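You operate a simulated robot arm through the tools that you are given. There is no shell and no other tool. Be economical: measure what you need, move in short steps, check, and stop when the job is done.

Carry out the task below with a simulated robot arm. There is one attempt and no reset: what you move stays moved.

Task
Wind the comb to 45 cm, clamp it again and thread the blue end through eye B.
Fine: the clip ends in the holder before that eye.

The check looks at the end state, three seconds after you hand in, the way a careful person would. Anything else that was tipped, shoved, dropped, spilled or broken makes it a failure.

Robot
A 6-joint arm with a two-finger gripper, fixed in place. Base frame: the origin is at the foot of the arm, x ahead of it, y to its left, z up; the work surface is at about z = 80. Units: cm, rad, N and s.
Its first joint turns from -2.897 to 2.897 rad. Payload 3.43 kg.
The tool frame sits at the grasp point between the pads (the TCP): z along the fingers, y along the line on which they close. The tips reach 2 cm beyond it. Largest opening 19 cm; the body of the gripper starts 24.8 cm behind the TCP.
Orientation is that of the tool frame in the base frame, as [roll, pitch, yaw] about the fixed x, y, z axes, in that order (R = Rz(yaw) Ry(pitch) Rx(roll)). With the fingers straight down and closing along the base's y, the tool's x points along the base's -x, its y along +y and its z along -z.

Tools
- The arm moves only by the tool drive_tool. Its argument "commands" is text: rows parted by semicolons, each of 7 numbers parted by spaces: the closure in counts, from 0 (fully open) to 255 (shut), then the shift along the tool's x, y, z in units of 50 mm (1.0 is 50 mm), then the turn, a rotation vector about the tool's x, y, z in units of 6 degrees (1.0 is 6 degrees). In form: hand tx ty tz rx ry rz; .... A call has 1 to 8 rows; each row shifts and turns the commanded pose from where the row before left it, along the tool's axes as they then stand. A call with a number of a shift or a turn outside -1 to 1 is refused whole. A row lasts 0.2 s, in which the tool goes at most 5 cm and 0.15 rad; a call with a longer step from one row to the next is refused whole, and so is a gripper value outside its range. Where a pose cannot be reached the arm comes as near as it can. A force on the tool above 50 N (or 10 N above the force at the start of the call, whichever is more), or a blocked arm, ends the call early, and 0.2 s more pass. Each finger travels about 15.3 cm/s and halts on what it meets, pressing with about 31 N; the grip force reading is that of the motor and also rises with nothing between the fingers. The clock runs only during rows and for 0.2 s after the last one: add rows that do not move to give the fingers time. The reply holds the time, the measured pose of the TCP, the force on the tool along the base axes, the opening and the grip force, in the units named above and with some noise, with the torque about the TCP (base axes, N m) and any sound that the robot's microphone picked up, and new pictures: "pictures" is both (left out), scene, wrist or none.
- Cameras (640 x 400 px; columns grow to the right, rows downward): "scene" is fixed at [40.01, 50.06, 143.15]; the picture's right is [-0.96, -0.26, 0.00], its down [-0.11, 0.40, -0.91] and it looks along [0.24, -0.88, -0.42] (base axes); focal length 356 px, centre (320, 200). "wrist" rides on the gripper at [7, -0.8, -28.8] in the tool frame; the picture's right is [0.12, 0.99, 0.00], its down [-0.96, 0.12, -0.25] and it looks along [-0.24, 0.03, 0.97] (tool axes); focal length 261 px, centre (320, 200). There is no depth. A picture from a camera that has moved, and an enlarged one, comes with that camera's place and axes in the base frame and with its lens.
- slide_trunk(by): slides the trunk up (or, below 0, down) by that many cm; the arm rides with it, the base frame stays. It gives what a move gives, with no picture.
- inspect(camera, box): a new picture of the part [left, top, right, bottom] of that camera's present view, enlarged. It takes no simulated time.
- finish_job(): hands the job in; it is judged then, once.

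Go step by step. Nothing tells you positions but the pictures and the camera data: compare them with the known pose of the tool, close in by small moves and look again before you grip or let go. The budget is 120 turns and 200 pictures, counting those below and the enlarged ones. Unless the task says otherwise, let go and move clear before handing in, and close with one line.

The tools are called after "Call:" as name(argument=value, ...) on one line, values as JSON. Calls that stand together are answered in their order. drive_tool: Moves the arm, as the interface text tells. Its arguments: {"type":"object","properties":{"commands":{"type":"string"},"pictures":{"type":"string","enum":["both","scene","wrist","none"]}},"required":["commands"]} The other tools are called the same way: slide_trunk (by) slides the trunk up or down; inspect (camera, box) takes an enlarged picture of a part of a camera's view; finish_job () hands the job in.

At the start:

```text
time_s: 0.0
position: [65.44, -40.48, 117.7]
ee_rot: [3.141, -0.001, -3.141]
wrist_force: [-1.0, 1.2, -0.5]
torque: [-0.02, 0.0, 0.02]
width: 19.04
finger_force: 0.1
trunk travel left (down, up): [-20.0, 24.0]
```

scene: 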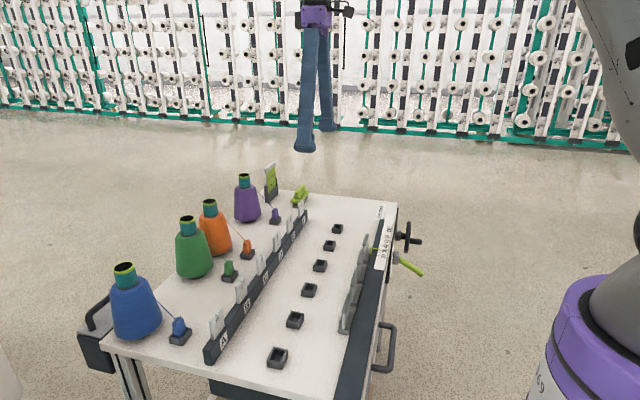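
wrist: 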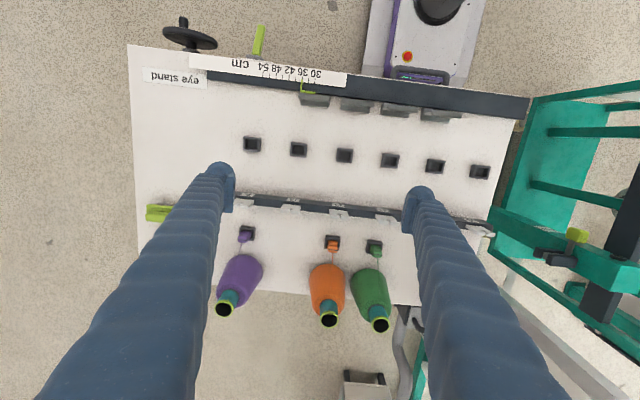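

I see a table with yarn cones, clips in holders, a row of eyes (A–F), a row of empty holders, and a comb with a scale, crank wheel and clamp lever. I'll zoom in first.

Call:
inspect(camera="scene", box=[320, 190, 440, 290])

Call:
inspect(camera="scene", box=[80, 160, 400, 380])

Call:
inspect(camera="wrist", box=[130, 10, 370, 160])

Call:
inspect(camera="wrist", box=[220, 120, 540, 320])

```text
4.00 times, centred on (380, 240) of scene
camera zoom: at [40.01, 50.06, 143.15], right [-0.96, -0.26, 0.0], down [-0.11, 0.4, -0.91], along [0.24, -0.88, -0.42], focal length 1424 px, centre (80, 40)
```

zoom: 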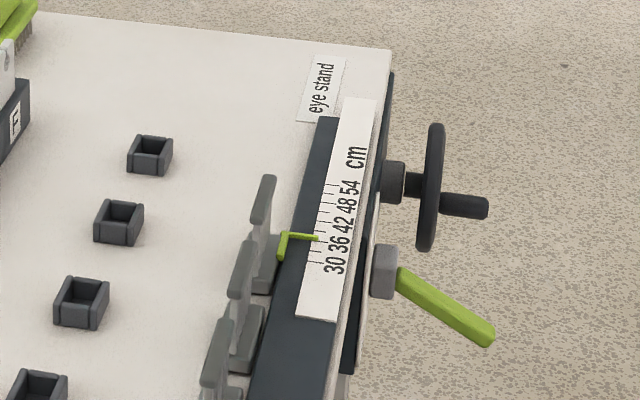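

```text
1.82 times, centred on (240, 270) of scene
camera zoom: at [40.01, 50.06, 143.15], right [-0.96, -0.26, 0.0], down [-0.11, 0.4, -0.91], along [0.24, -0.88, -0.42], focal length 647 px, centre (466, 73)
```

zoom: 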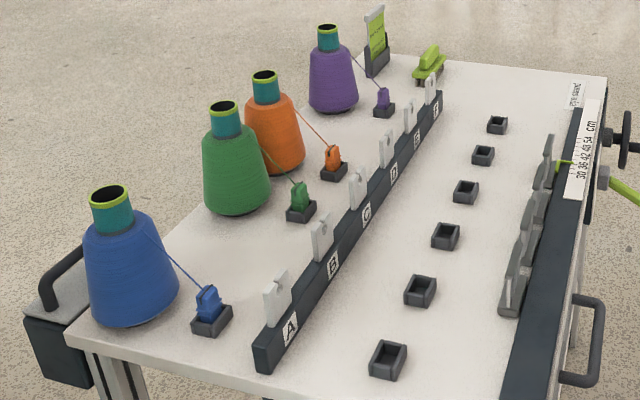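

```text
2.67 times, centred on (250, 85) of wrist
camera zoom: at [58.64, -41.26, 146.48], right [-0.12, 0.99, 0.0], down [0.96, 0.12, 0.25], along [0.24, 0.03, -0.97], focal length 695 px, centre (507, 507)
```

zoom: 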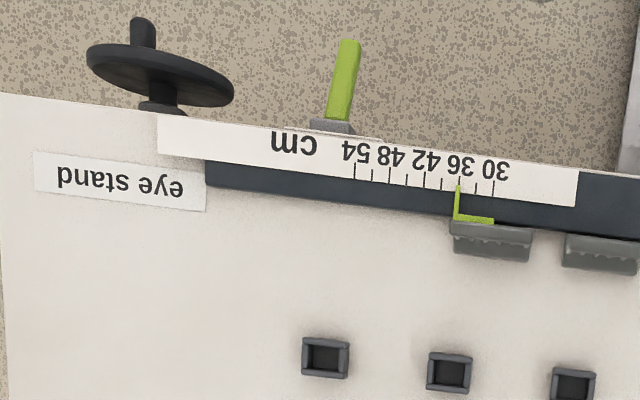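

```text
2.00 times, centred on (380, 220) of wrist
camera zoom: at [58.64, -41.26, 146.48], right [-0.12, 0.99, 0.0], down [0.96, 0.12, 0.25], along [0.24, 0.03, -0.97], focal length 521 px, centre (200, 160)
```

zoom: 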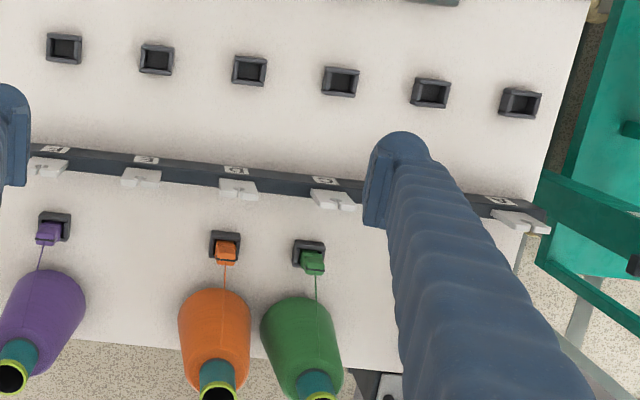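

The readings from the two cameras agree: wheel centre at about (39,-78,70), knob at about (34.5,-81,66.5), green clamp lever from about (41,-60.5,71) to (32,-60.7,65.5). I'll move above that side for a closer look.

Call:
drive_tool(commands="170 0.75 -0.6 0 0 0 0;170 0.75 -0.6 0 0 0 0;170 0.75 -0.6 0 0 0 0;170 0.75 -0.6 0 0 0 0;170 0.75 -0.6 0 0 0 0;170 0.75 -0.6 0 0 0 0;170 0.75 -0.6 0 0 0 0;170 0.75 -0.6 0 0 0 0")

```text
time_s: 1.8
position: [35.46, -64.91, 117.83]
ee_rot: [3.141, 0.001, 3.141]
wrist_force: [-0.7, -0.7, -0.6]
torque: [0.02, -0.05, -0.03]
width: 6.33
finger_force: 0.0
trunk travel left (down, up): [-20.0, 24.0]
camera wrist: at [28.48, -65.76, 146.52], right [-0.12, 0.99, 0.0], down [0.96, 0.12, 0.25], along [0.25, 0.03, -0.97], focal length 261 px, centre (320, 200)
```

scene: 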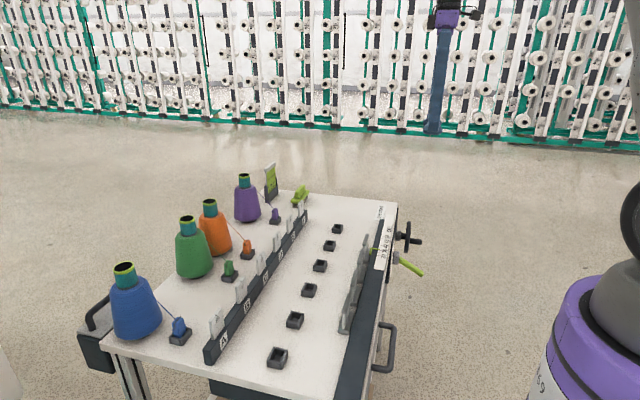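
wrist: 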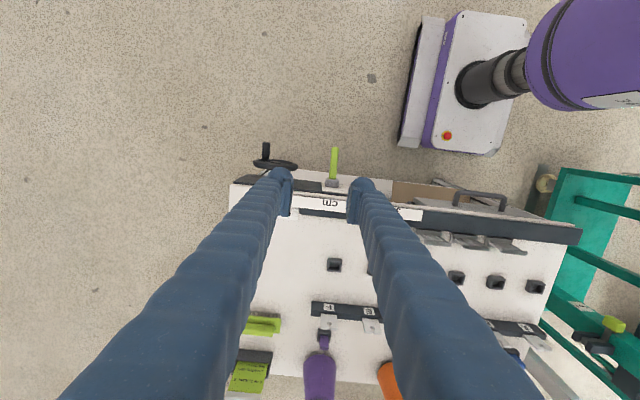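

The lever and wheel lie just ahead of the fingers. I'll zoom in for their shape.

Call:
inspect(camera="wrist", box=[230, 130, 390, 230])

Call:
inspect(camera="scene", box=[376, 215, 440, 255])

Call:
inspect(camera="scene", box=[376, 238, 440, 278])

```text
4.00 times, centred on (310, 180) of wrist
camera zoom: at [28.48, -65.76, 146.52], right [-0.12, 0.99, 0.0], down [0.96, 0.12, 0.25], along [0.25, 0.03, -0.97], focal length 1043 px, centre (360, 280)
```

zoom: 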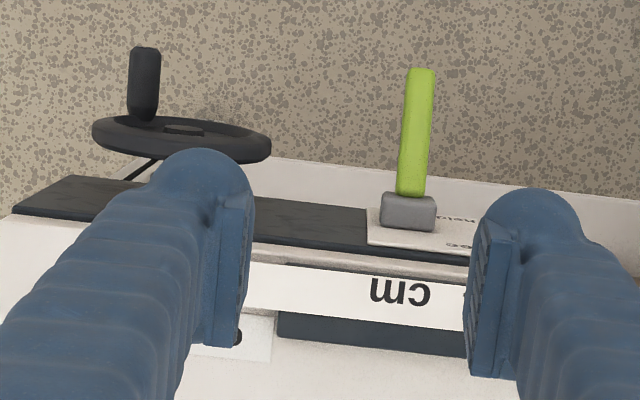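

```text
10.00 times, centred on (408, 235) of scene
camera zoom: at [40.01, 50.06, 143.15], right [-0.96, -0.26, 0.0], down [-0.11, 0.4, -0.91], along [0.24, -0.88, -0.42], focal length 3560 px, centre (-560, -150)
```

zoom: 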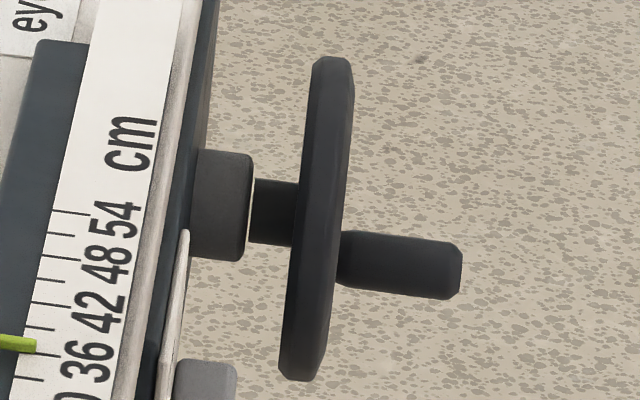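

```text
10.00 times, centred on (408, 258) of scene
camera zoom: at [40.01, 50.06, 143.15], right [-0.96, -0.26, 0.0], down [-0.11, 0.4, -0.91], along [0.24, -0.88, -0.42], focal length 3560 px, centre (-560, -380)
```

zoom: 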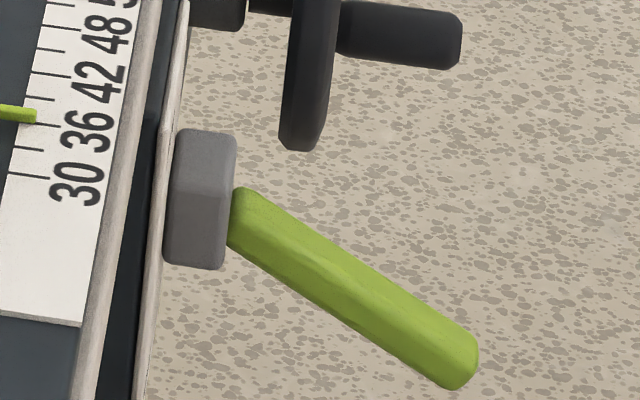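

There's a label on the panel behind the lever. I'll tilt the tool forward so the wrist camera sees the front face.

Call:
drive_tool(commands="170 0.3 0 0 0 -1 0;170 0.3 0 0 0 -1 0;170 0.3 0 0 0 -1 0;170 0.3 0 0 0 -1 0;170 0.3 0 0 0 -1 0;170 0.3 0 0 0 -1 0;170 0.3 0 0 0 -1 0;170 0 0 0 0 -1 0", pictures="wrist")

```text
time_s: 3.6
position: [25.74, -64.42, 114.67]
ee_rot: [3.142, 0.839, -3.141]
wrist_force: [-0.1, -1.7, -0.1]
torque: [0.02, -0.07, 0.04]
width: 6.34
finger_force: 0.1
trunk travel left (down, up): [-20.0, 24.0]
camera wrist: at [-0.3, -65.2, 128.52], right [-0.08, 0.99, -0.09], down [0.46, 0.12, 0.88], along [0.89, 0.03, -0.46], focal length 261 px, centre (320, 200)
```

wrist: 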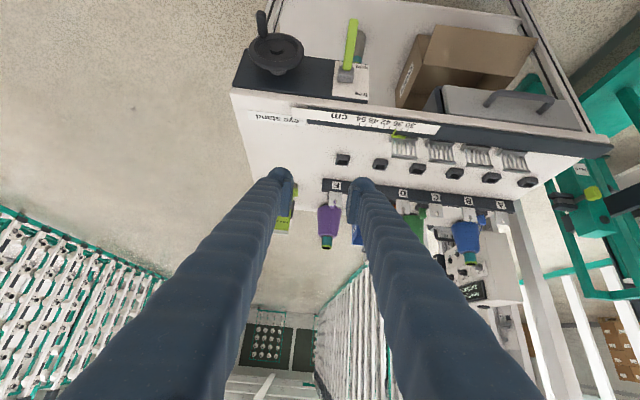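

Call:
inspect(camera="wrist", box=[230, 0, 410, 112])

Call:
inspect(camera="wrist", box=[320, 55, 384, 105])

Call:
inspect(camera="wrist", box=[340, 100, 540, 225])

```text
3.56 times, centred on (320, 56) of wrist
camera zoom: at [-0.3, -65.2, 128.52], right [-0.08, 0.99, -0.09], down [0.46, 0.12, 0.88], along [0.89, 0.03, -0.46], focal length 927 px, centre (320, 712)
```

zoom: 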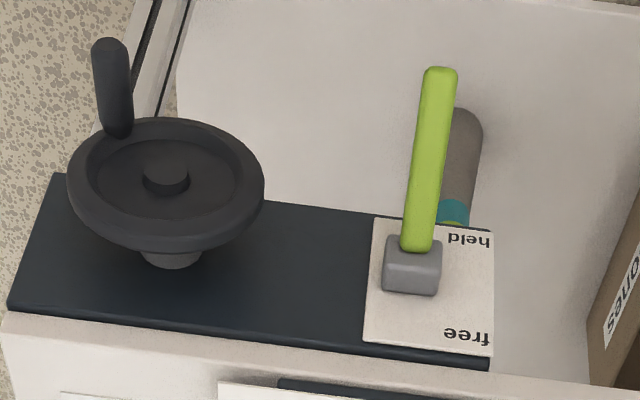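

```text
8.00 times, centred on (352, 80) of wrist
camera zoom: at [-0.3, -65.2, 128.52], right [-0.08, 0.99, -0.09], down [0.46, 0.12, 0.88], along [0.89, 0.03, -0.46], focal length 2085 px, centre (64, 1160)
```

zoom: 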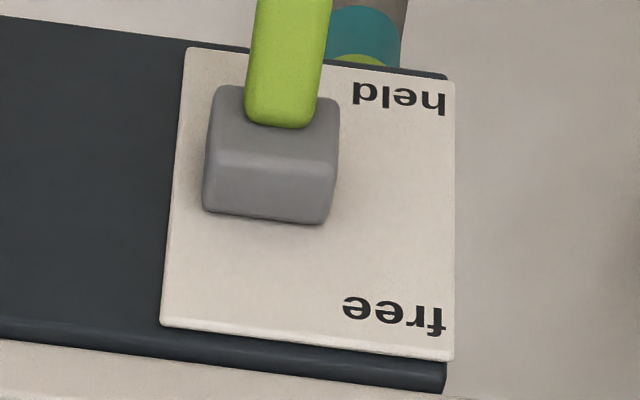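

```text
3.20 times, centred on (440, 162) of wrist
camera zoom: at [-0.3, -65.2, 128.52], right [-0.08, 0.99, -0.09], down [0.46, 0.12, 0.88], along [0.89, 0.03, -0.46], focal length 834 px, centre (-64, 320)
```

zoom: 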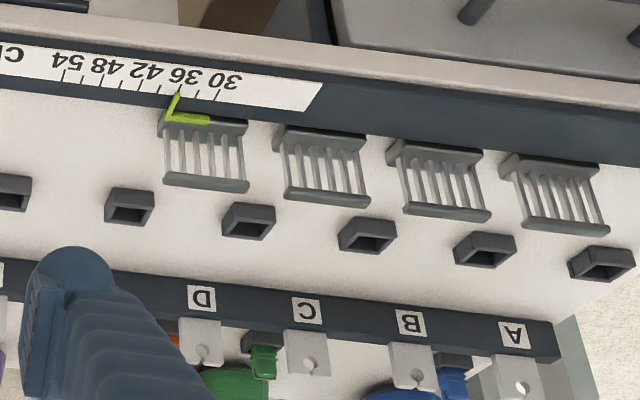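

Lever: down = held (now), up = free. The pointer is on 36 and 45 is the unlabelled tick between 42 and 48. Next I'll bring the tool vertical again and approach the lever.

Call:
drive_tool(commands="170 0 0 0 0 1 0;170 0 0 0 0 1 0;170 0 0 0 0 1 0;170 0 0 0 0 1 0;170 0 0 0 0 1 0;170 0 0 0 0 1 0;170 0 0 0 0 1 0;170 0 0 0 0 1 0", pictures="none")

Call:
drive_tool(commands="170 -0.8 0.4 0.3 0 0 0;170 -0.8 0.35 0.3 0 0 0;170 0 0 0.9 0 0 0;170 0 0 0.9 0 0 0;170 0 0 0.9 0 0 0;170 0 0 0.9 0 0 0;170 0 0 0.9 0 0 0")

```text
time_s: 5.4
position: [25.72, -64.44, 114.66]
ee_rot: [3.141, -0.003, 3.141]
wrist_force: [-0.4, -0.8, -0.7]
torque: [0.02, 0.04, -0.01]
width: 6.34
finger_force: 0.0
trunk travel left (down, up): [-20.0, 24.0]
```

```text
time_s: 7.0
position: [33.99, -60.87, 88.94]
ee_rot: [-3.141, -0.003, 3.141]
wrist_force: [-0.3, -0.8, -0.2]
torque: [-0.01, 0.05, 0.0]
width: 6.33
finger_force: 0.1
trunk travel left (down, up): [-20.0, 24.0]
camera wrist: at [27.15, -61.72, 117.73], right [-0.12, 0.99, 0.0], down [0.96, 0.12, 0.25], along [0.24, 0.03, -0.97], focal length 261 px, centre (320, 200)
```

scene: 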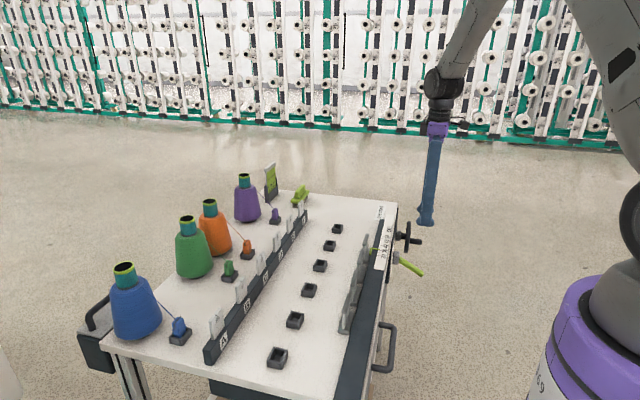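
wrist: 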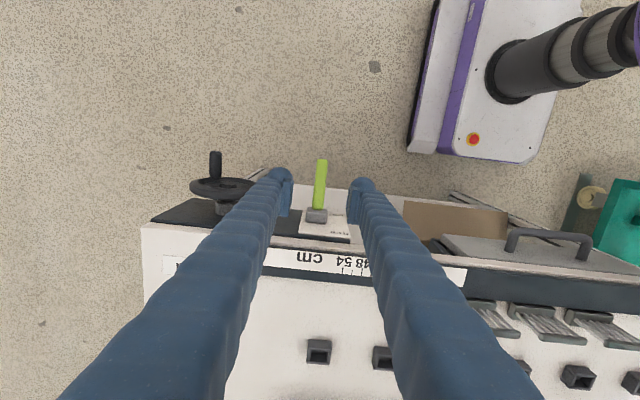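

Lever centred between fingers. Descending to it.

Call:
drive_tool(commands="170 0 0 0.9 0 0 0;170 0 0 0.9 0 0 0;170 0 0 0.9 0 0 0;170 0 0 0.9 0 0 0;170 0 0 0.7 0 0 0;170 0 0 0 0 0 0")

```text
time_s: 8.4
position: [33.54, -60.98, 67.67]
ee_rot: [-3.141, 0.0, -3.141]
wrist_force: [0.1, 0.1, -0.9]
torque: [0.06, 0.01, 0.0]
width: 6.35
finger_force: 0.0
trunk travel left (down, up): [-20.0, 24.0]
camera wrist: at [26.65, -61.83, 96.48], right [-0.12, 0.99, 0.0], down [0.96, 0.12, 0.25], along [0.25, 0.03, -0.97], focal length 261 px, centre (320, 200)
```

scene: 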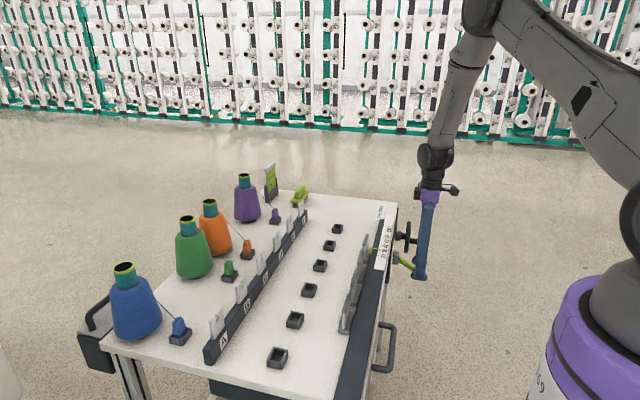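
wrist: 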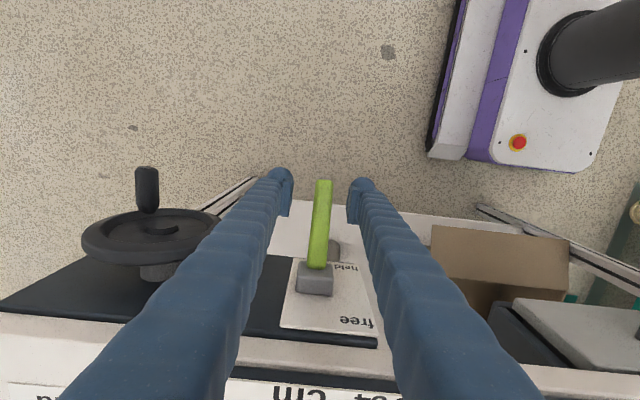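

Lever is between the pads. Closing.

Call:
drive_tool(commands="255 0 0 0 0 0 0;255 0 0 0 0 0 0;255 0 0 0 0 0 0", pictures="wrist")

```text
time_s: 9.2
position: [33.55, -60.55, 67.76]
ee_rot: [3.139, -0.002, 3.141]
wrist_force: [5.1, 31.2, 0.8]
torque: [0.3, 0.01, 0.2]
width: 2.1
finger_force: 45.3
trunk travel left (down, up): [-20.0, 24.0]
camera wrist: at [26.66, -61.53, 96.5], right [-0.12, 0.99, 0.0], down [0.96, 0.11, 0.24], along [0.24, 0.03, -0.97], focal length 261 px, centre (320, 200)
```

wrist: 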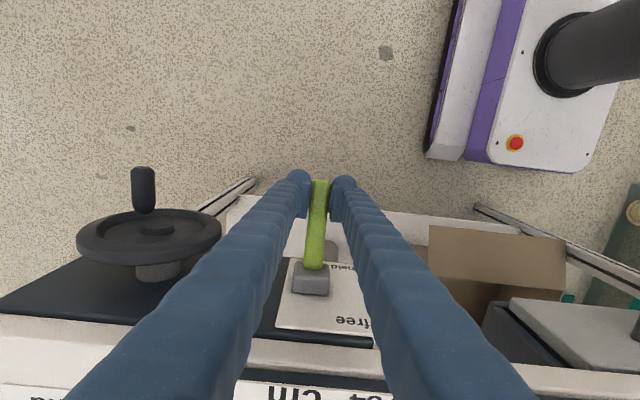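

Gripping; I'll relieve the side load and lift in an arc about the pivot.

Call:
drive_tool(commands="255 0 0.08 0 0 0 0;255 0.1 0 -0.2 0 0 0;255 0.05 0 -0.2 0 0 0;255 0.05 0 -0.2 0 0 0;255 0 0 -0.2 0 0 0", pictures="wrist")

```text
time_s: 10.4
position: [32.73, -60.27, 71.79]
ee_rot: [-3.14, 0.001, -3.141]
wrist_force: [0.2, 1.0, 0.5]
torque: [0.0, -0.05, -0.02]
width: 0.0
finger_force: 33.9
trunk travel left (down, up): [-20.0, 24.0]
camera wrist: at [25.88, -61.14, 100.51], right [-0.12, 0.99, 0.0], down [0.96, 0.12, 0.25], along [0.25, 0.03, -0.97], focal length 261 px, centre (320, 200)
```

wrist: 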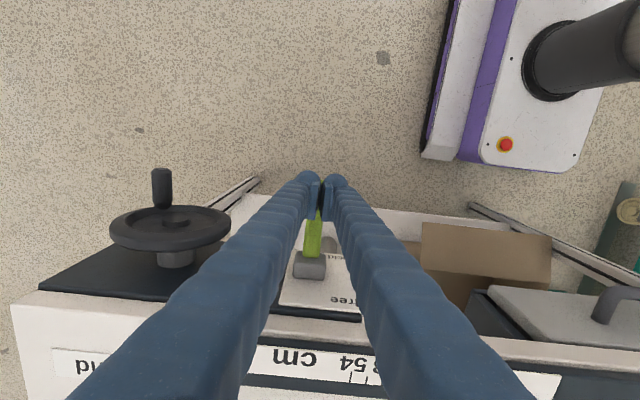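

The fingers slipped off the lever. Let me check where the lever is now.

Call:
inspect(camera="scene", box=[376, 228, 456, 278])

Call:
inspect(camera="wrist", box=[260, 160, 380, 310])

```text
8.00 times, centred on (416, 253) of scene
camera zoom: at [40.01, 50.06, 143.15], right [-0.96, -0.26, 0.0], down [-0.11, 0.4, -0.91], along [0.24, -0.88, -0.42], focal length 2848 px, centre (-448, -224)
```

zoom: 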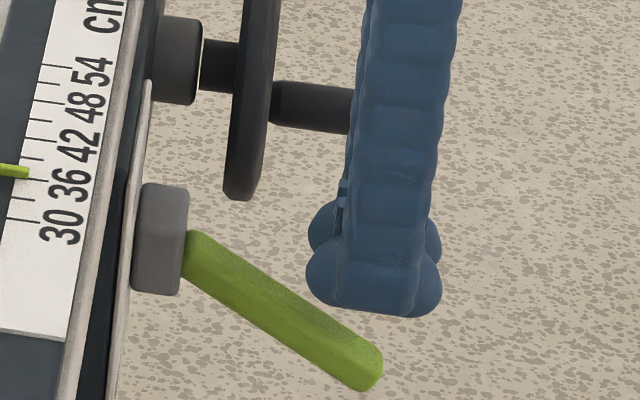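

```text
2.67 times, centred on (320, 235) of wrist
camera zoom: at [25.88, -61.14, 100.51], right [-0.12, 0.99, 0.0], down [0.96, 0.12, 0.25], along [0.25, 0.03, -0.97], focal length 695 px, centre (320, 107)
```

zoom: 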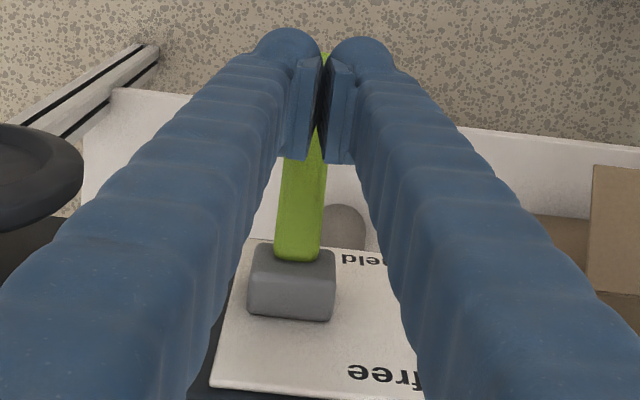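

The lever hasn't moved; I'd gripped it too shallow. I'll open, go about 2 cm deeper and retry.

Call:
drive_tool(commands="175 0 0 -0.3 0 0 0;175 0 0 0 0 0 0;175 -0.2 -0.05 0.3 0 0 0;175 0 0 0.7 0 0 0;175 0 0 0.6 0 0 0;255 0 0 0 0 0 0;255 0 0 0 0 0 0;255 0 0 0 0 0 0", pictures="both")

Call:
inspect(camera="scene", box=[376, 228, 456, 278])

```text
time_s: 12.2
position: [33.85, -60.41, 64.78]
ee_rot: [-3.14, 0.001, 3.141]
wrist_force: [-3.7, -1.4, -6.6]
torque: [-0.03, 0.23, 0.02]
width: 1.97
finger_force: 45.1
trunk travel left (down, up): [-20.0, 24.0]
camera wrist: at [26.87, -61.41, 93.6], right [-0.12, 0.99, 0.0], down [0.96, 0.11, 0.25], along [0.24, 0.03, -0.97], focal length 261 px, centre (320, 200)
```

scene: 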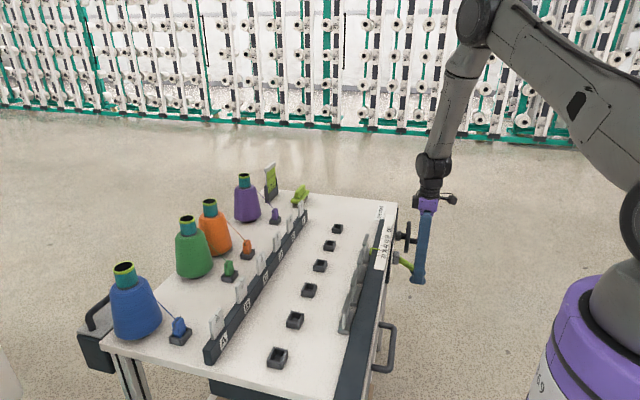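
wrist: 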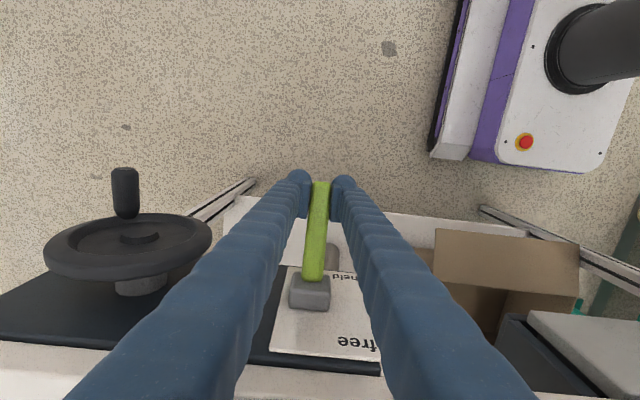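

```text
8.00 times, centred on (416, 253) of scene
camera zoom: at [40.01, 50.06, 143.15], right [-0.96, -0.26, 0.0], down [-0.11, 0.4, -0.91], along [0.24, -0.88, -0.42], focal length 2848 px, centre (-448, -224)
```

zoom: 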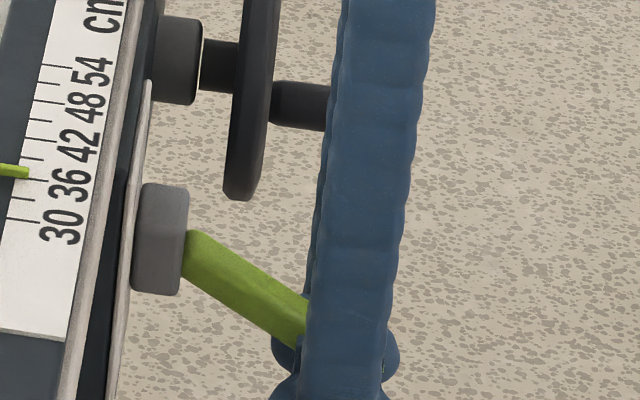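

Deep grip now. Lifting along the arc in small steps.

Call:
drive_tool(commands="255 0.08 0 -0.15 0 0.3 0;255 0.07 0 -0.15 0 0.3 0;255 0.05 0 -0.15 0 0.3 0;255 0.05 0 -0.15 0 0.3 0", pictures="none")

Call:
inspect(camera="scene", box=[376, 228, 456, 278])

```text
time_s: 13.2
position: [32.4, -60.43, 68.03]
ee_rot: [3.14, -0.127, 3.14]
wrist_force: [-0.7, -5.6, -14.0]
torque: [-0.02, 1.11, 0.06]
width: 1.78
finger_force: 45.1
trunk travel left (down, up): [-20.0, 24.0]
```

```text
8.00 times, centred on (416, 253) of scene
camera zoom: at [40.01, 50.06, 143.15], right [-0.96, -0.26, 0.0], down [-0.11, 0.4, -0.91], along [0.24, -0.88, -0.42], focal length 2848 px, centre (-448, -224)
```

zoom: 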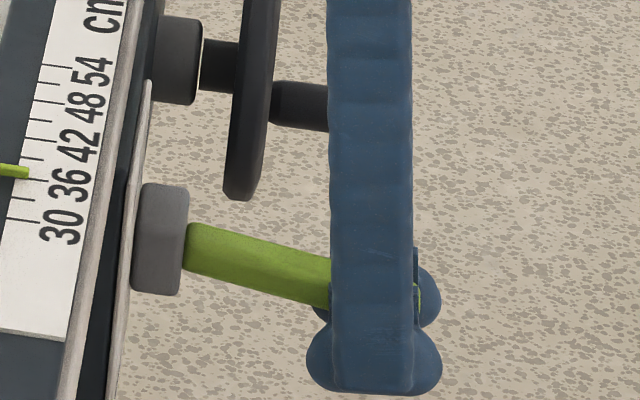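

The lever is turning. Continuing upward.

Call:
drive_tool(commands="255 0.02 0 -0.2 0 0.4 0;255 0.02 0 -0.2 0 0.4 0;255 0 0 -0.2 0 0.4 0;255 0 0 -0.2 0 0.4 0;255 -0.03 0 -0.2 0 0.4 0;255 -0.05 0 -0.2 0 0.4 0", pictures="none")

Call:
inspect(camera="scene", box=[376, 228, 456, 278])

```text
time_s: 14.6
position: [33.92, -60.47, 73.92]
ee_rot: [3.141, -0.377, 3.14]
wrist_force: [-24.2, -14.9, -11.0]
torque: [0.01, 0.55, -0.18]
width: 1.76
finger_force: 45.1
trunk travel left (down, up): [-20.0, 24.0]
```

```text
8.00 times, centred on (416, 253) of scene
camera zoom: at [40.01, 50.06, 143.15], right [-0.96, -0.26, 0.0], down [-0.11, 0.4, -0.91], along [0.24, -0.88, -0.42], focal length 2848 px, centre (-448, -224)
```

zoom: 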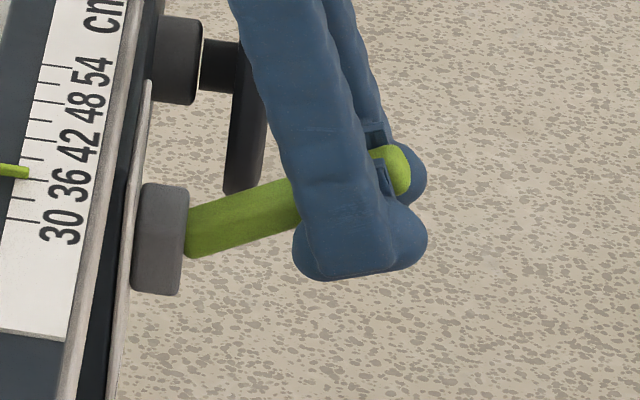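

Lever is now above horizontal; a bit more toward "free".

Call:
drive_tool(commands="255 -0.07 0 -0.15 0 0.4 0;255 -0.07 0 -0.15 0 0.4 0;255 -0.07 0 -0.15 0 0.4 0", pictures="none")

Call:
inspect(camera="scene", box=[376, 228, 456, 278])

```text
time_s: 15.0
position: [33.97, -60.47, 73.98]
ee_rot: [3.137, -0.404, 3.141]
wrist_force: [-10.7, -12.2, -23.1]
torque: [-0.15, 0.49, -0.06]
width: 1.74
finger_force: 44.6
trunk travel left (down, up): [-20.0, 24.0]
stopped in row 1: the force on the tool passed its limit at 59 N (the readings are from after the stop); the commanded pose is now the measured one
```

```text
8.00 times, centred on (416, 253) of scene
camera zoom: at [40.01, 50.06, 143.15], right [-0.96, -0.26, 0.0], down [-0.11, 0.4, -0.91], along [0.24, -0.88, -0.42], focal length 2848 px, centre (-448, -224)
```

zoom: 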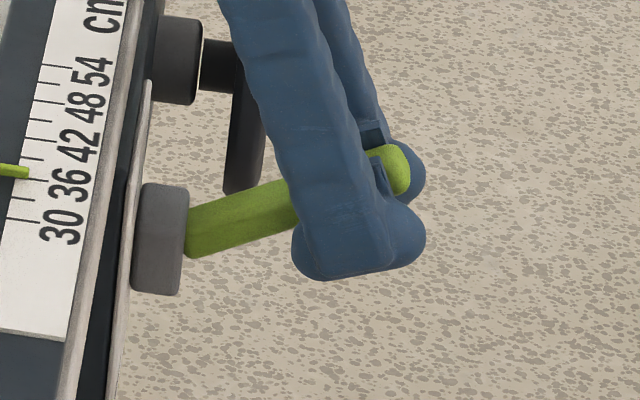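

The lever appears to be at its free stop (59 N reaction). Open and back off.

Call:
drive_tool(commands="210 0 0 0 0 0 0;180 0 0 0 0 0 0;180 0 0 -0.6 0 0 0;180 0 0 -0.8 0 0 0;180 0 0 -0.8 0 0 0;180 0 0 -0.6 0 -1 0;180 0 0 0 0 -1 0;180 0 0 0 0 -1 0", pictures="both")

Call:
inspect(camera="scene", box=[376, 214, 456, 264])

```text
time_s: 16.8
position: [39.56, -60.16, 86.97]
ee_rot: [3.139, -0.088, 3.14]
wrist_force: [0.1, 0.4, 0.0]
torque: [0.03, 0.0, -0.02]
width: 5.61
finger_force: 0.0
trunk travel left (down, up): [-20.0, 24.0]
camera wrist: at [35.25, -61.18, 116.21], right [-0.12, 0.99, 0.01], down [0.98, 0.11, 0.16], along [0.16, 0.03, -0.99], focal length 261 px, centre (320, 200)
```

scene: 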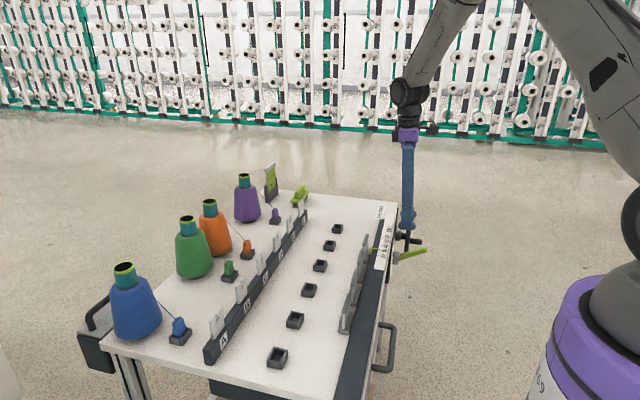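
wrist: 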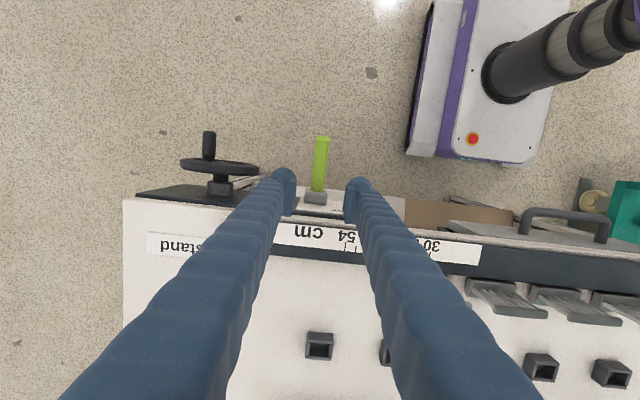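

```text
8.00 times, centred on (416, 239) of scene
camera zoom: at [40.01, 50.06, 143.15], right [-0.96, -0.26, 0.0], down [-0.11, 0.4, -0.91], along [0.24, -0.88, -0.42], focal length 2848 px, centre (-448, -112)
```

zoom: 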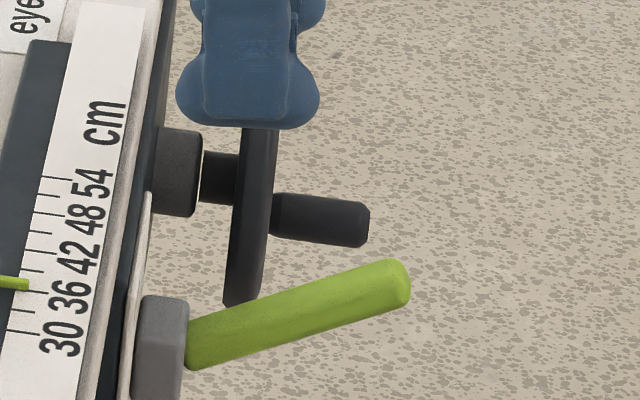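

Lever is in the free position. Now to above the crank knob.

Call:
drive_tool(commands="180 0 0 -0.4 0 -0.84 0;180 0.24 -0.83 0 0 0 0;180 0.24 -0.83 0 0 0 0;180 0.24 -0.83 0 0 0 0;180 0.24 -0.83 0 0 0 0;180 0.24 -0.83 0 0 0 0", pictures="both")

Call:
inspect(camera="wrist", box=[240, 110, 400, 210])

```text
time_s: 18.2
position: [33.74, -81.09, 89.03]
ee_rot: [3.14, -0.001, 3.141]
wrist_force: [0.2, -0.6, -0.7]
torque: [0.06, -0.07, -0.02]
width: 5.6
finger_force: 0.0
trunk travel left (down, up): [-20.0, 24.0]
camera wrist: at [26.85, -82.08, 117.84], right [-0.12, 0.99, 0.0], down [0.96, 0.11, 0.25], along [0.24, 0.03, -0.97], focal length 261 px, centre (320, 200)
```

scene: 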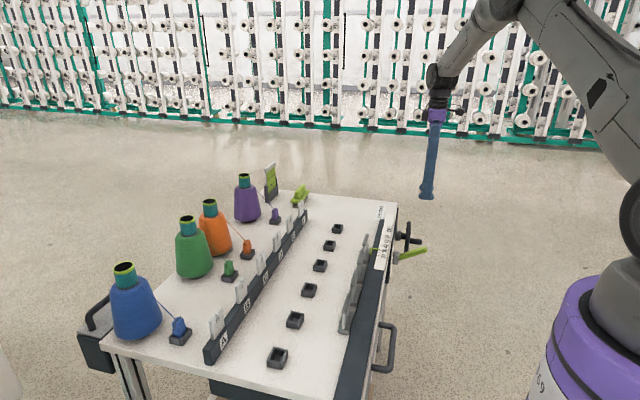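
wrist: 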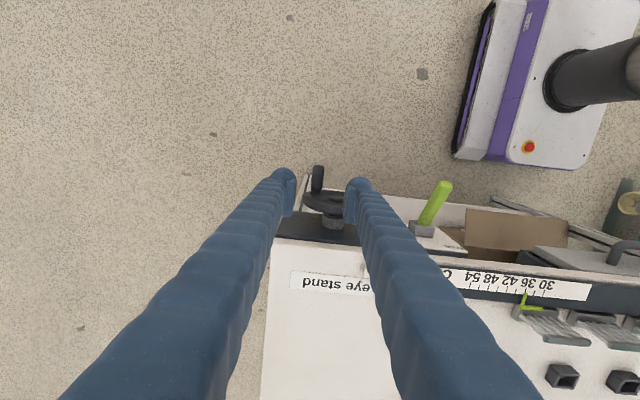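

```text
4.00 times, centred on (320, 160) of wrist
camera zoom: at [26.85, -82.08, 117.84], right [-0.12, 0.99, 0.0], down [0.96, 0.11, 0.25], along [0.24, 0.03, -0.97], focal length 1043 px, centre (320, 360)
```

zoom: 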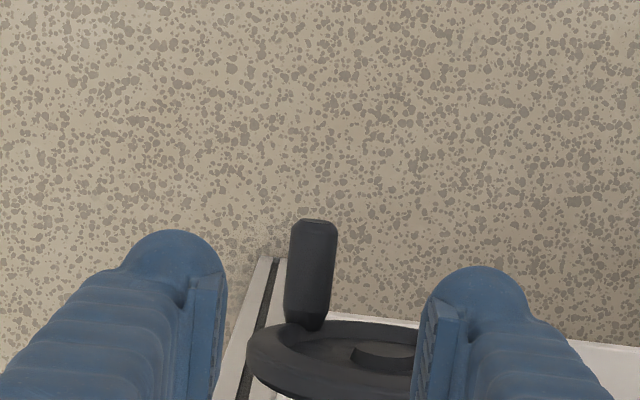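

Knob spans x≈32.7–37.8 at y≈-81.4. Descending around it.

Call:
drive_tool(commands="180 -0.13 -0.06 0.9 0 0 0;180 0 0 0.9 0 0 0;180 0 0 0.9 0 0 0;180 0 0 0.9 0 0 0;180 0 0 0.8 0 0 0;180 0 0 0 0 0 0", pictures="both")

Call:
inspect(camera="scene", box=[376, 214, 456, 264])

Call:
inspect(camera="wrist", box=[240, 140, 400, 240])

```text
time_s: 19.6
position: [34.3, -81.44, 67.42]
ee_rot: [3.139, -0.004, 3.139]
wrist_force: [0.1, 0.5, -0.1]
torque: [0.07, -0.04, 0.01]
width: 5.58
finger_force: 0.0
trunk travel left (down, up): [-20.0, 24.0]
camera wrist: at [27.43, -82.41, 96.11], right [-0.12, 0.99, 0.0], down [0.96, 0.11, 0.25], along [0.24, 0.03, -0.97], focal length 261 px, centre (320, 200)
```

scene: 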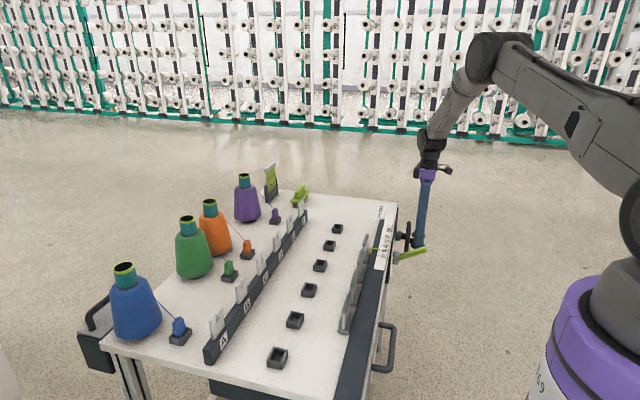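
wrist: 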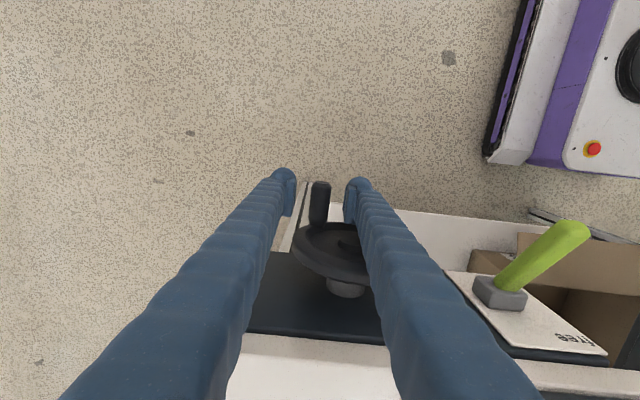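

```text
8.00 times, centred on (416, 239) of scene
camera zoom: at [40.01, 50.06, 143.15], right [-0.96, -0.26, 0.0], down [-0.11, 0.4, -0.91], along [0.24, -0.88, -0.42], focal length 2848 px, centre (-448, -112)
```

zoom: 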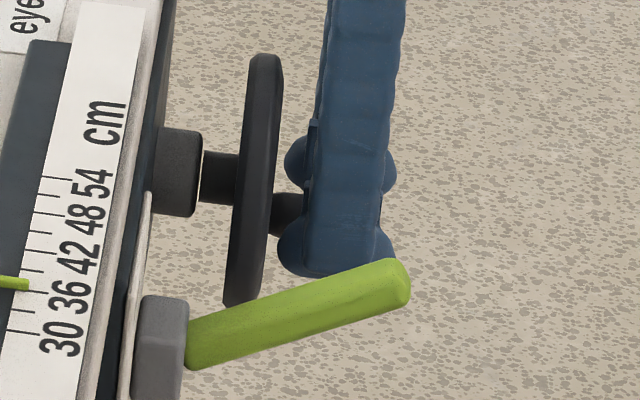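

```text
4.00 times, centred on (320, 190) of wrist
camera zoom: at [27.43, -82.41, 96.11], right [-0.12, 0.99, 0.0], down [0.96, 0.11, 0.25], along [0.24, 0.03, -0.97], focal length 1043 px, centre (320, 240)
```

zoom: 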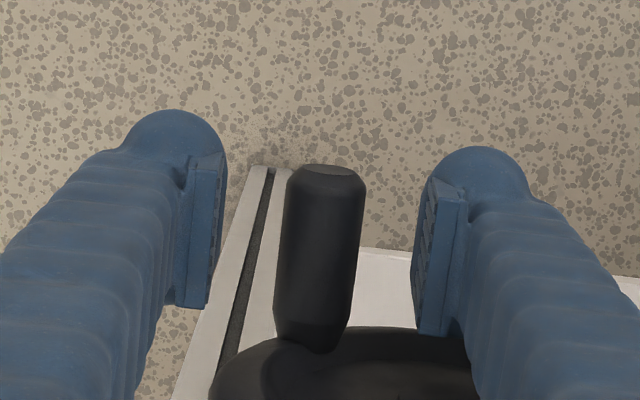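

Knob between pads. Wheel centre ≈ (y -77.6, z 70.5), knob radius ≈5.5. Closing and trying a partial turn to learn the direction.

Call:
drive_tool(commands="255 0 0 0 0 0 0;255 0 0 0 0 0 0;255 0 0 0 0 0 0;255 -0.113 0 -0.154 0 0 0", pictures="none")

```text
time_s: 20.6
position: [34.76, -81.24, 68.15]
ee_rot: [3.132, -0.001, 3.139]
wrist_force: [-5.8, 16.2, 0.6]
torque: [-3.3, -1.14, -0.01]
width: 1.44
finger_force: 42.9
trunk travel left (down, up): [-20.0, 24.0]
```

I mis-slotted one value: x shifted by 0.5 cm, which is harmless. I'll correct it and continue the arc.

Call:
drive_tool(commands="255 0.08 -0.113 0 0 0 0;255 0 -0.113 -0.154 0 0 0;255 0 -0.054 -0.183 0 0 0;255 0 -0.054 -0.183 0 0 0", pictures="wrist")

Call:
inspect(camera="scene", box=[376, 214, 456, 264])

```text
time_s: 20.9
position: [34.93, -81.0, 68.52]
ee_rot: [3.131, -0.003, -3.141]
wrist_force: [-3.4, 17.4, 17.1]
torque: [0.32, -0.14, -0.03]
width: 0.01
finger_force: 34.7
trunk travel left (down, up): [-20.0, 24.0]
stopped in row 1: the force on the tool passed its limit at 61 N (the readings are from after the stop); the commanded pose is now the measured one
camera wrist: at [28.1, -82.18, 97.26], right [-0.12, 0.99, 0.01], down [0.96, 0.11, 0.25], along [0.24, 0.04, -0.97], focal length 261 px, centre (320, 200)
```

wrist: 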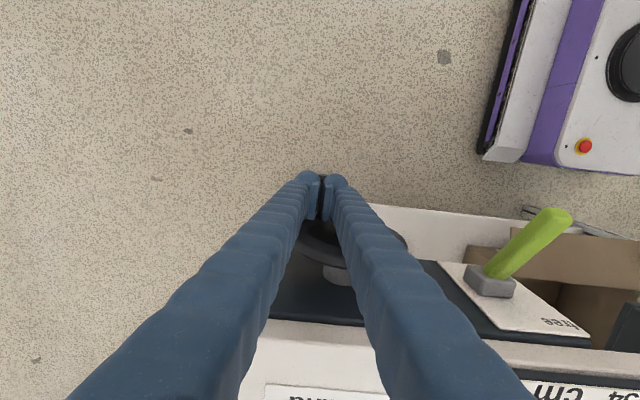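

```text
8.00 times, centred on (416, 239) of scene
camera zoom: at [40.01, 50.06, 143.15], right [-0.96, -0.26, 0.0], down [-0.11, 0.4, -0.91], along [0.24, -0.88, -0.42], focal length 2848 px, centre (-448, -112)
```

zoom: 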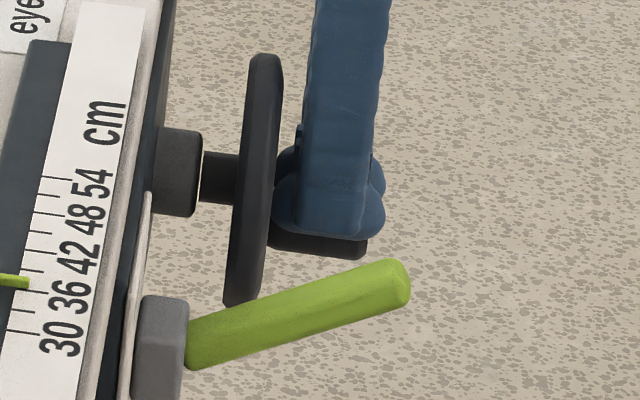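

The fingers slid off the top of the knob because the grip was too shallow again, and the knob rotated downward a little. I'll rise, open and look.

Call:
drive_tool(commands="255 0.08 0 -0.6 0 0 0;180 0 0 -0.6 0 0 0;180 0 0 0 0 0 0", pictures="wrist")

Call:
inspect(camera="wrist", box=[240, 140, 400, 240])

Call:
inspect(camera="scene", box=[376, 214, 456, 264])

```text
time_s: 21.7
position: [34.37, -81.49, 74.33]
ee_rot: [3.133, -0.001, -3.141]
wrist_force: [0.3, 0.4, -0.1]
torque: [-0.01, -0.01, 0.0]
width: 5.58
finger_force: 0.0
trunk travel left (down, up): [-20.0, 24.0]
camera wrist: at [27.65, -82.62, 103.15], right [-0.12, 0.99, 0.01], down [0.96, 0.11, 0.25], along [0.24, 0.04, -0.97], focal length 261 px, centre (320, 200)
```

wrist: 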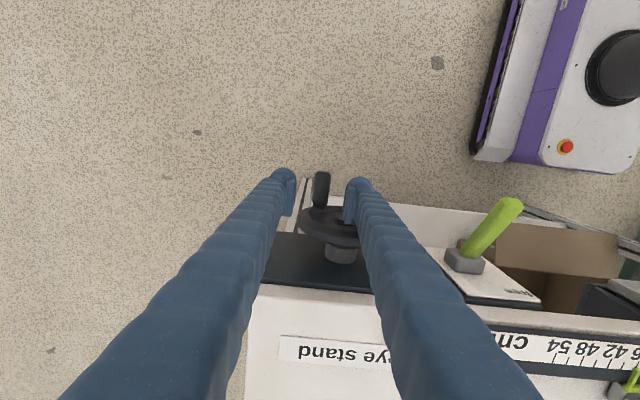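

```text
4.00 times, centred on (320, 190) of wrist
camera zoom: at [27.65, -82.62, 103.15], right [-0.12, 0.99, 0.01], down [0.96, 0.11, 0.25], along [0.24, 0.04, -0.97], focal length 1043 px, centre (320, 240)
```

zoom: 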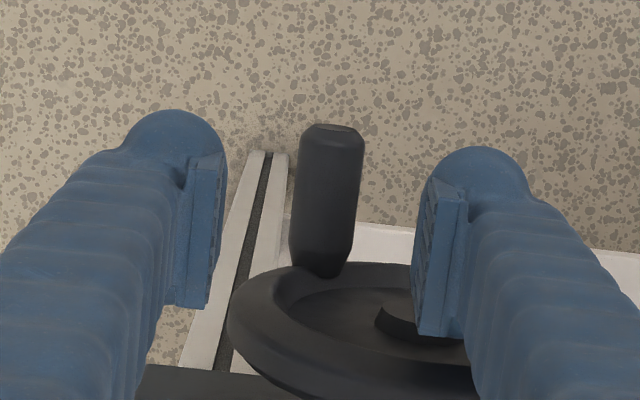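

```text
8.00 times, centred on (416, 239) of scene
camera zoom: at [40.01, 50.06, 143.15], right [-0.96, -0.26, 0.0], down [-0.11, 0.4, -0.91], along [0.24, -0.88, -0.42], focal length 2848 px, centre (-448, -112)
```

zoom: 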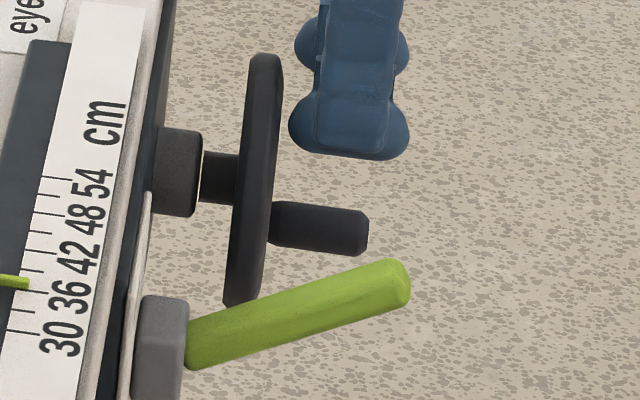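

Knob now at about (y -81.1, z 66.3). Going deeper (TCP z≈65) and gripping.

Call:
drive_tool(commands="180 0 0.07 0.6 0 0 0;180 0 0 0.6 0 0 0;180 0 0 0.66 0 0 0;180 0 0 0 0 0 0;255 0 0 0 0 0 0;255 0 0 0 0 0 0;255 0 0 0 0 0 0", pictures="wrist")

Call:
inspect(camera="scene", box=[376, 214, 456, 264])

```text
time_s: 23.3
position: [34.57, -81.02, 65.01]
ee_rot: [3.13, -0.002, 3.14]
wrist_force: [-0.8, 5.7, 3.7]
torque: [-0.05, 0.06, 0.06]
width: 1.91
finger_force: 44.6
trunk travel left (down, up): [-20.0, 24.0]
camera wrist: at [27.76, -82.27, 93.81], right [-0.12, 0.99, 0.01], down [0.96, 0.11, 0.25], along [0.24, 0.04, -0.97], focal length 261 px, centre (320, 200)
```

wrist: 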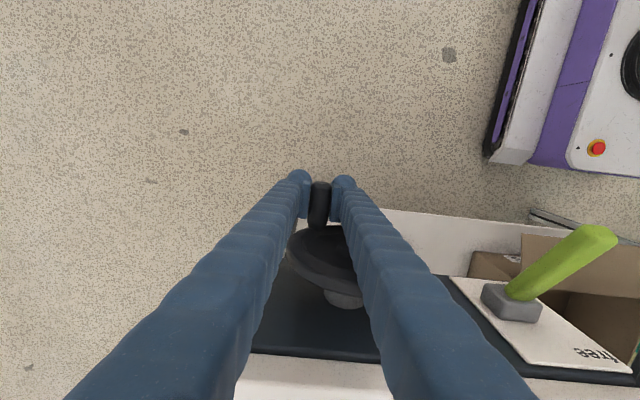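

```text
8.00 times, centred on (416, 239) of scene
camera zoom: at [40.01, 50.06, 143.15], right [-0.96, -0.26, 0.0], down [-0.11, 0.4, -0.91], along [0.24, -0.88, -0.42], focal length 2848 px, centre (-448, -112)
```

zoom: 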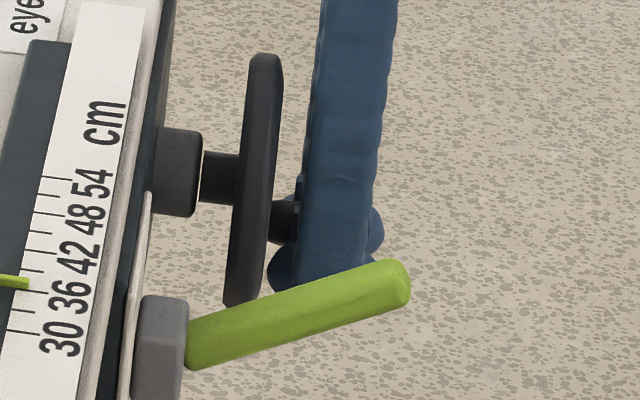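

Good grip. Turn with the knob passing through the bottom toward +y and watch the pointer.

Call:
drive_tool(commands="255 0 0.122 0.077 0 0 0;255 0 0.122 0.077 0 0 0;255 0 0.137 0.044 0 0 0;255 0 0.137 0.044 0 0 0;255 0 0.143 0.006 0 0 0;255 0 0.143 0.006 0 0 0;255 0 0.14 -0.031 0 0 0;255 0 0.14 -0.031 0 0 0", pictures="none")

Call:
inspect(camera="scene", box=[376, 214, 456, 264])

```text
time_s: 25.1
position: [34.35, -75.51, 63.99]
ee_rot: [3.131, -0.004, 3.141]
wrist_force: [0.9, -5.3, -1.2]
torque: [0.33, 0.25, -0.11]
width: 1.91
finger_force: 45.1
trunk travel left (down, up): [-20.0, 24.0]
```

```text
8.00 times, centred on (416, 239) of scene
camera zoom: at [40.01, 50.06, 143.15], right [-0.96, -0.26, 0.0], down [-0.11, 0.4, -0.91], along [0.24, -0.88, -0.42], focal length 2848 px, centre (-448, -112)
```

zoom: 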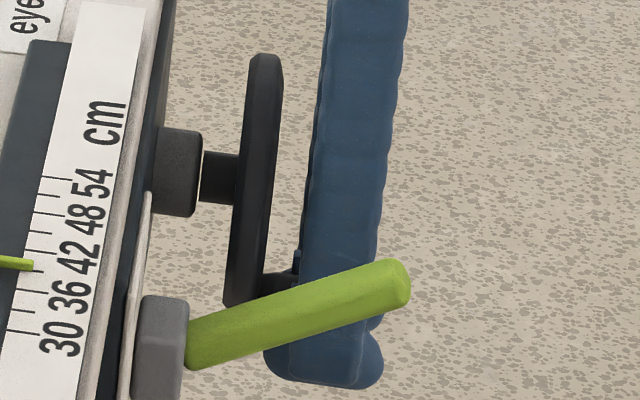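

The pointer moves the right way (~2.6 units for 60°). Another ~60°.

Call:
drive_tool(commands="255 0 0.127 -0.066 0 0 0;255 0 0.127 -0.066 0 0 0;255 0 0.106 -0.097 0 0 0;255 0 0.106 -0.097 0 0 0;255 0 0.077 -0.122 0 0 0;255 0 0.077 -0.122 0 0 0;255 0 0.044 -0.137 0 0 0;255 0 0.044 -0.137 0 0 0", pictures="wrist")

Call:
inspect(camera="scene", box=[366, 224, 406, 264])

```text
time_s: 26.9
position: [34.52, -72.07, 68.39]
ee_rot: [3.134, -0.002, -3.142]
wrist_force: [-14.0, -14.0, -4.7]
torque: [0.4, -0.13, -0.02]
width: 1.95
finger_force: 44.6
trunk travel left (down, up): [-20.0, 24.0]
camera wrist: at [27.76, -73.21, 97.09], right [-0.12, 0.99, 0.01], down [0.96, 0.11, 0.25], along [0.24, 0.04, -0.97], focal length 261 px, centre (320, 200)
```

wrist: 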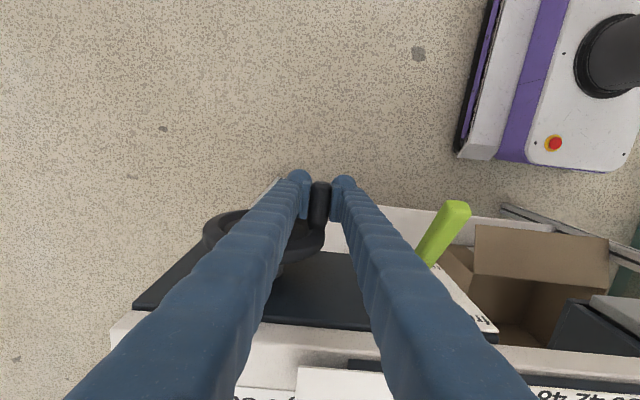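

```text
10.00 times, centred on (386, 244) of scene
camera zoom: at [40.01, 50.06, 143.15], right [-0.96, -0.26, 0.0], down [-0.11, 0.4, -0.91], along [0.24, -0.88, -0.42], focal length 3560 px, centre (-340, -240)
```

zoom: 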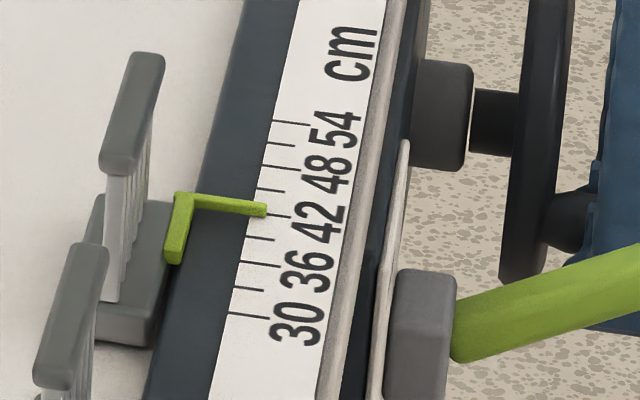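

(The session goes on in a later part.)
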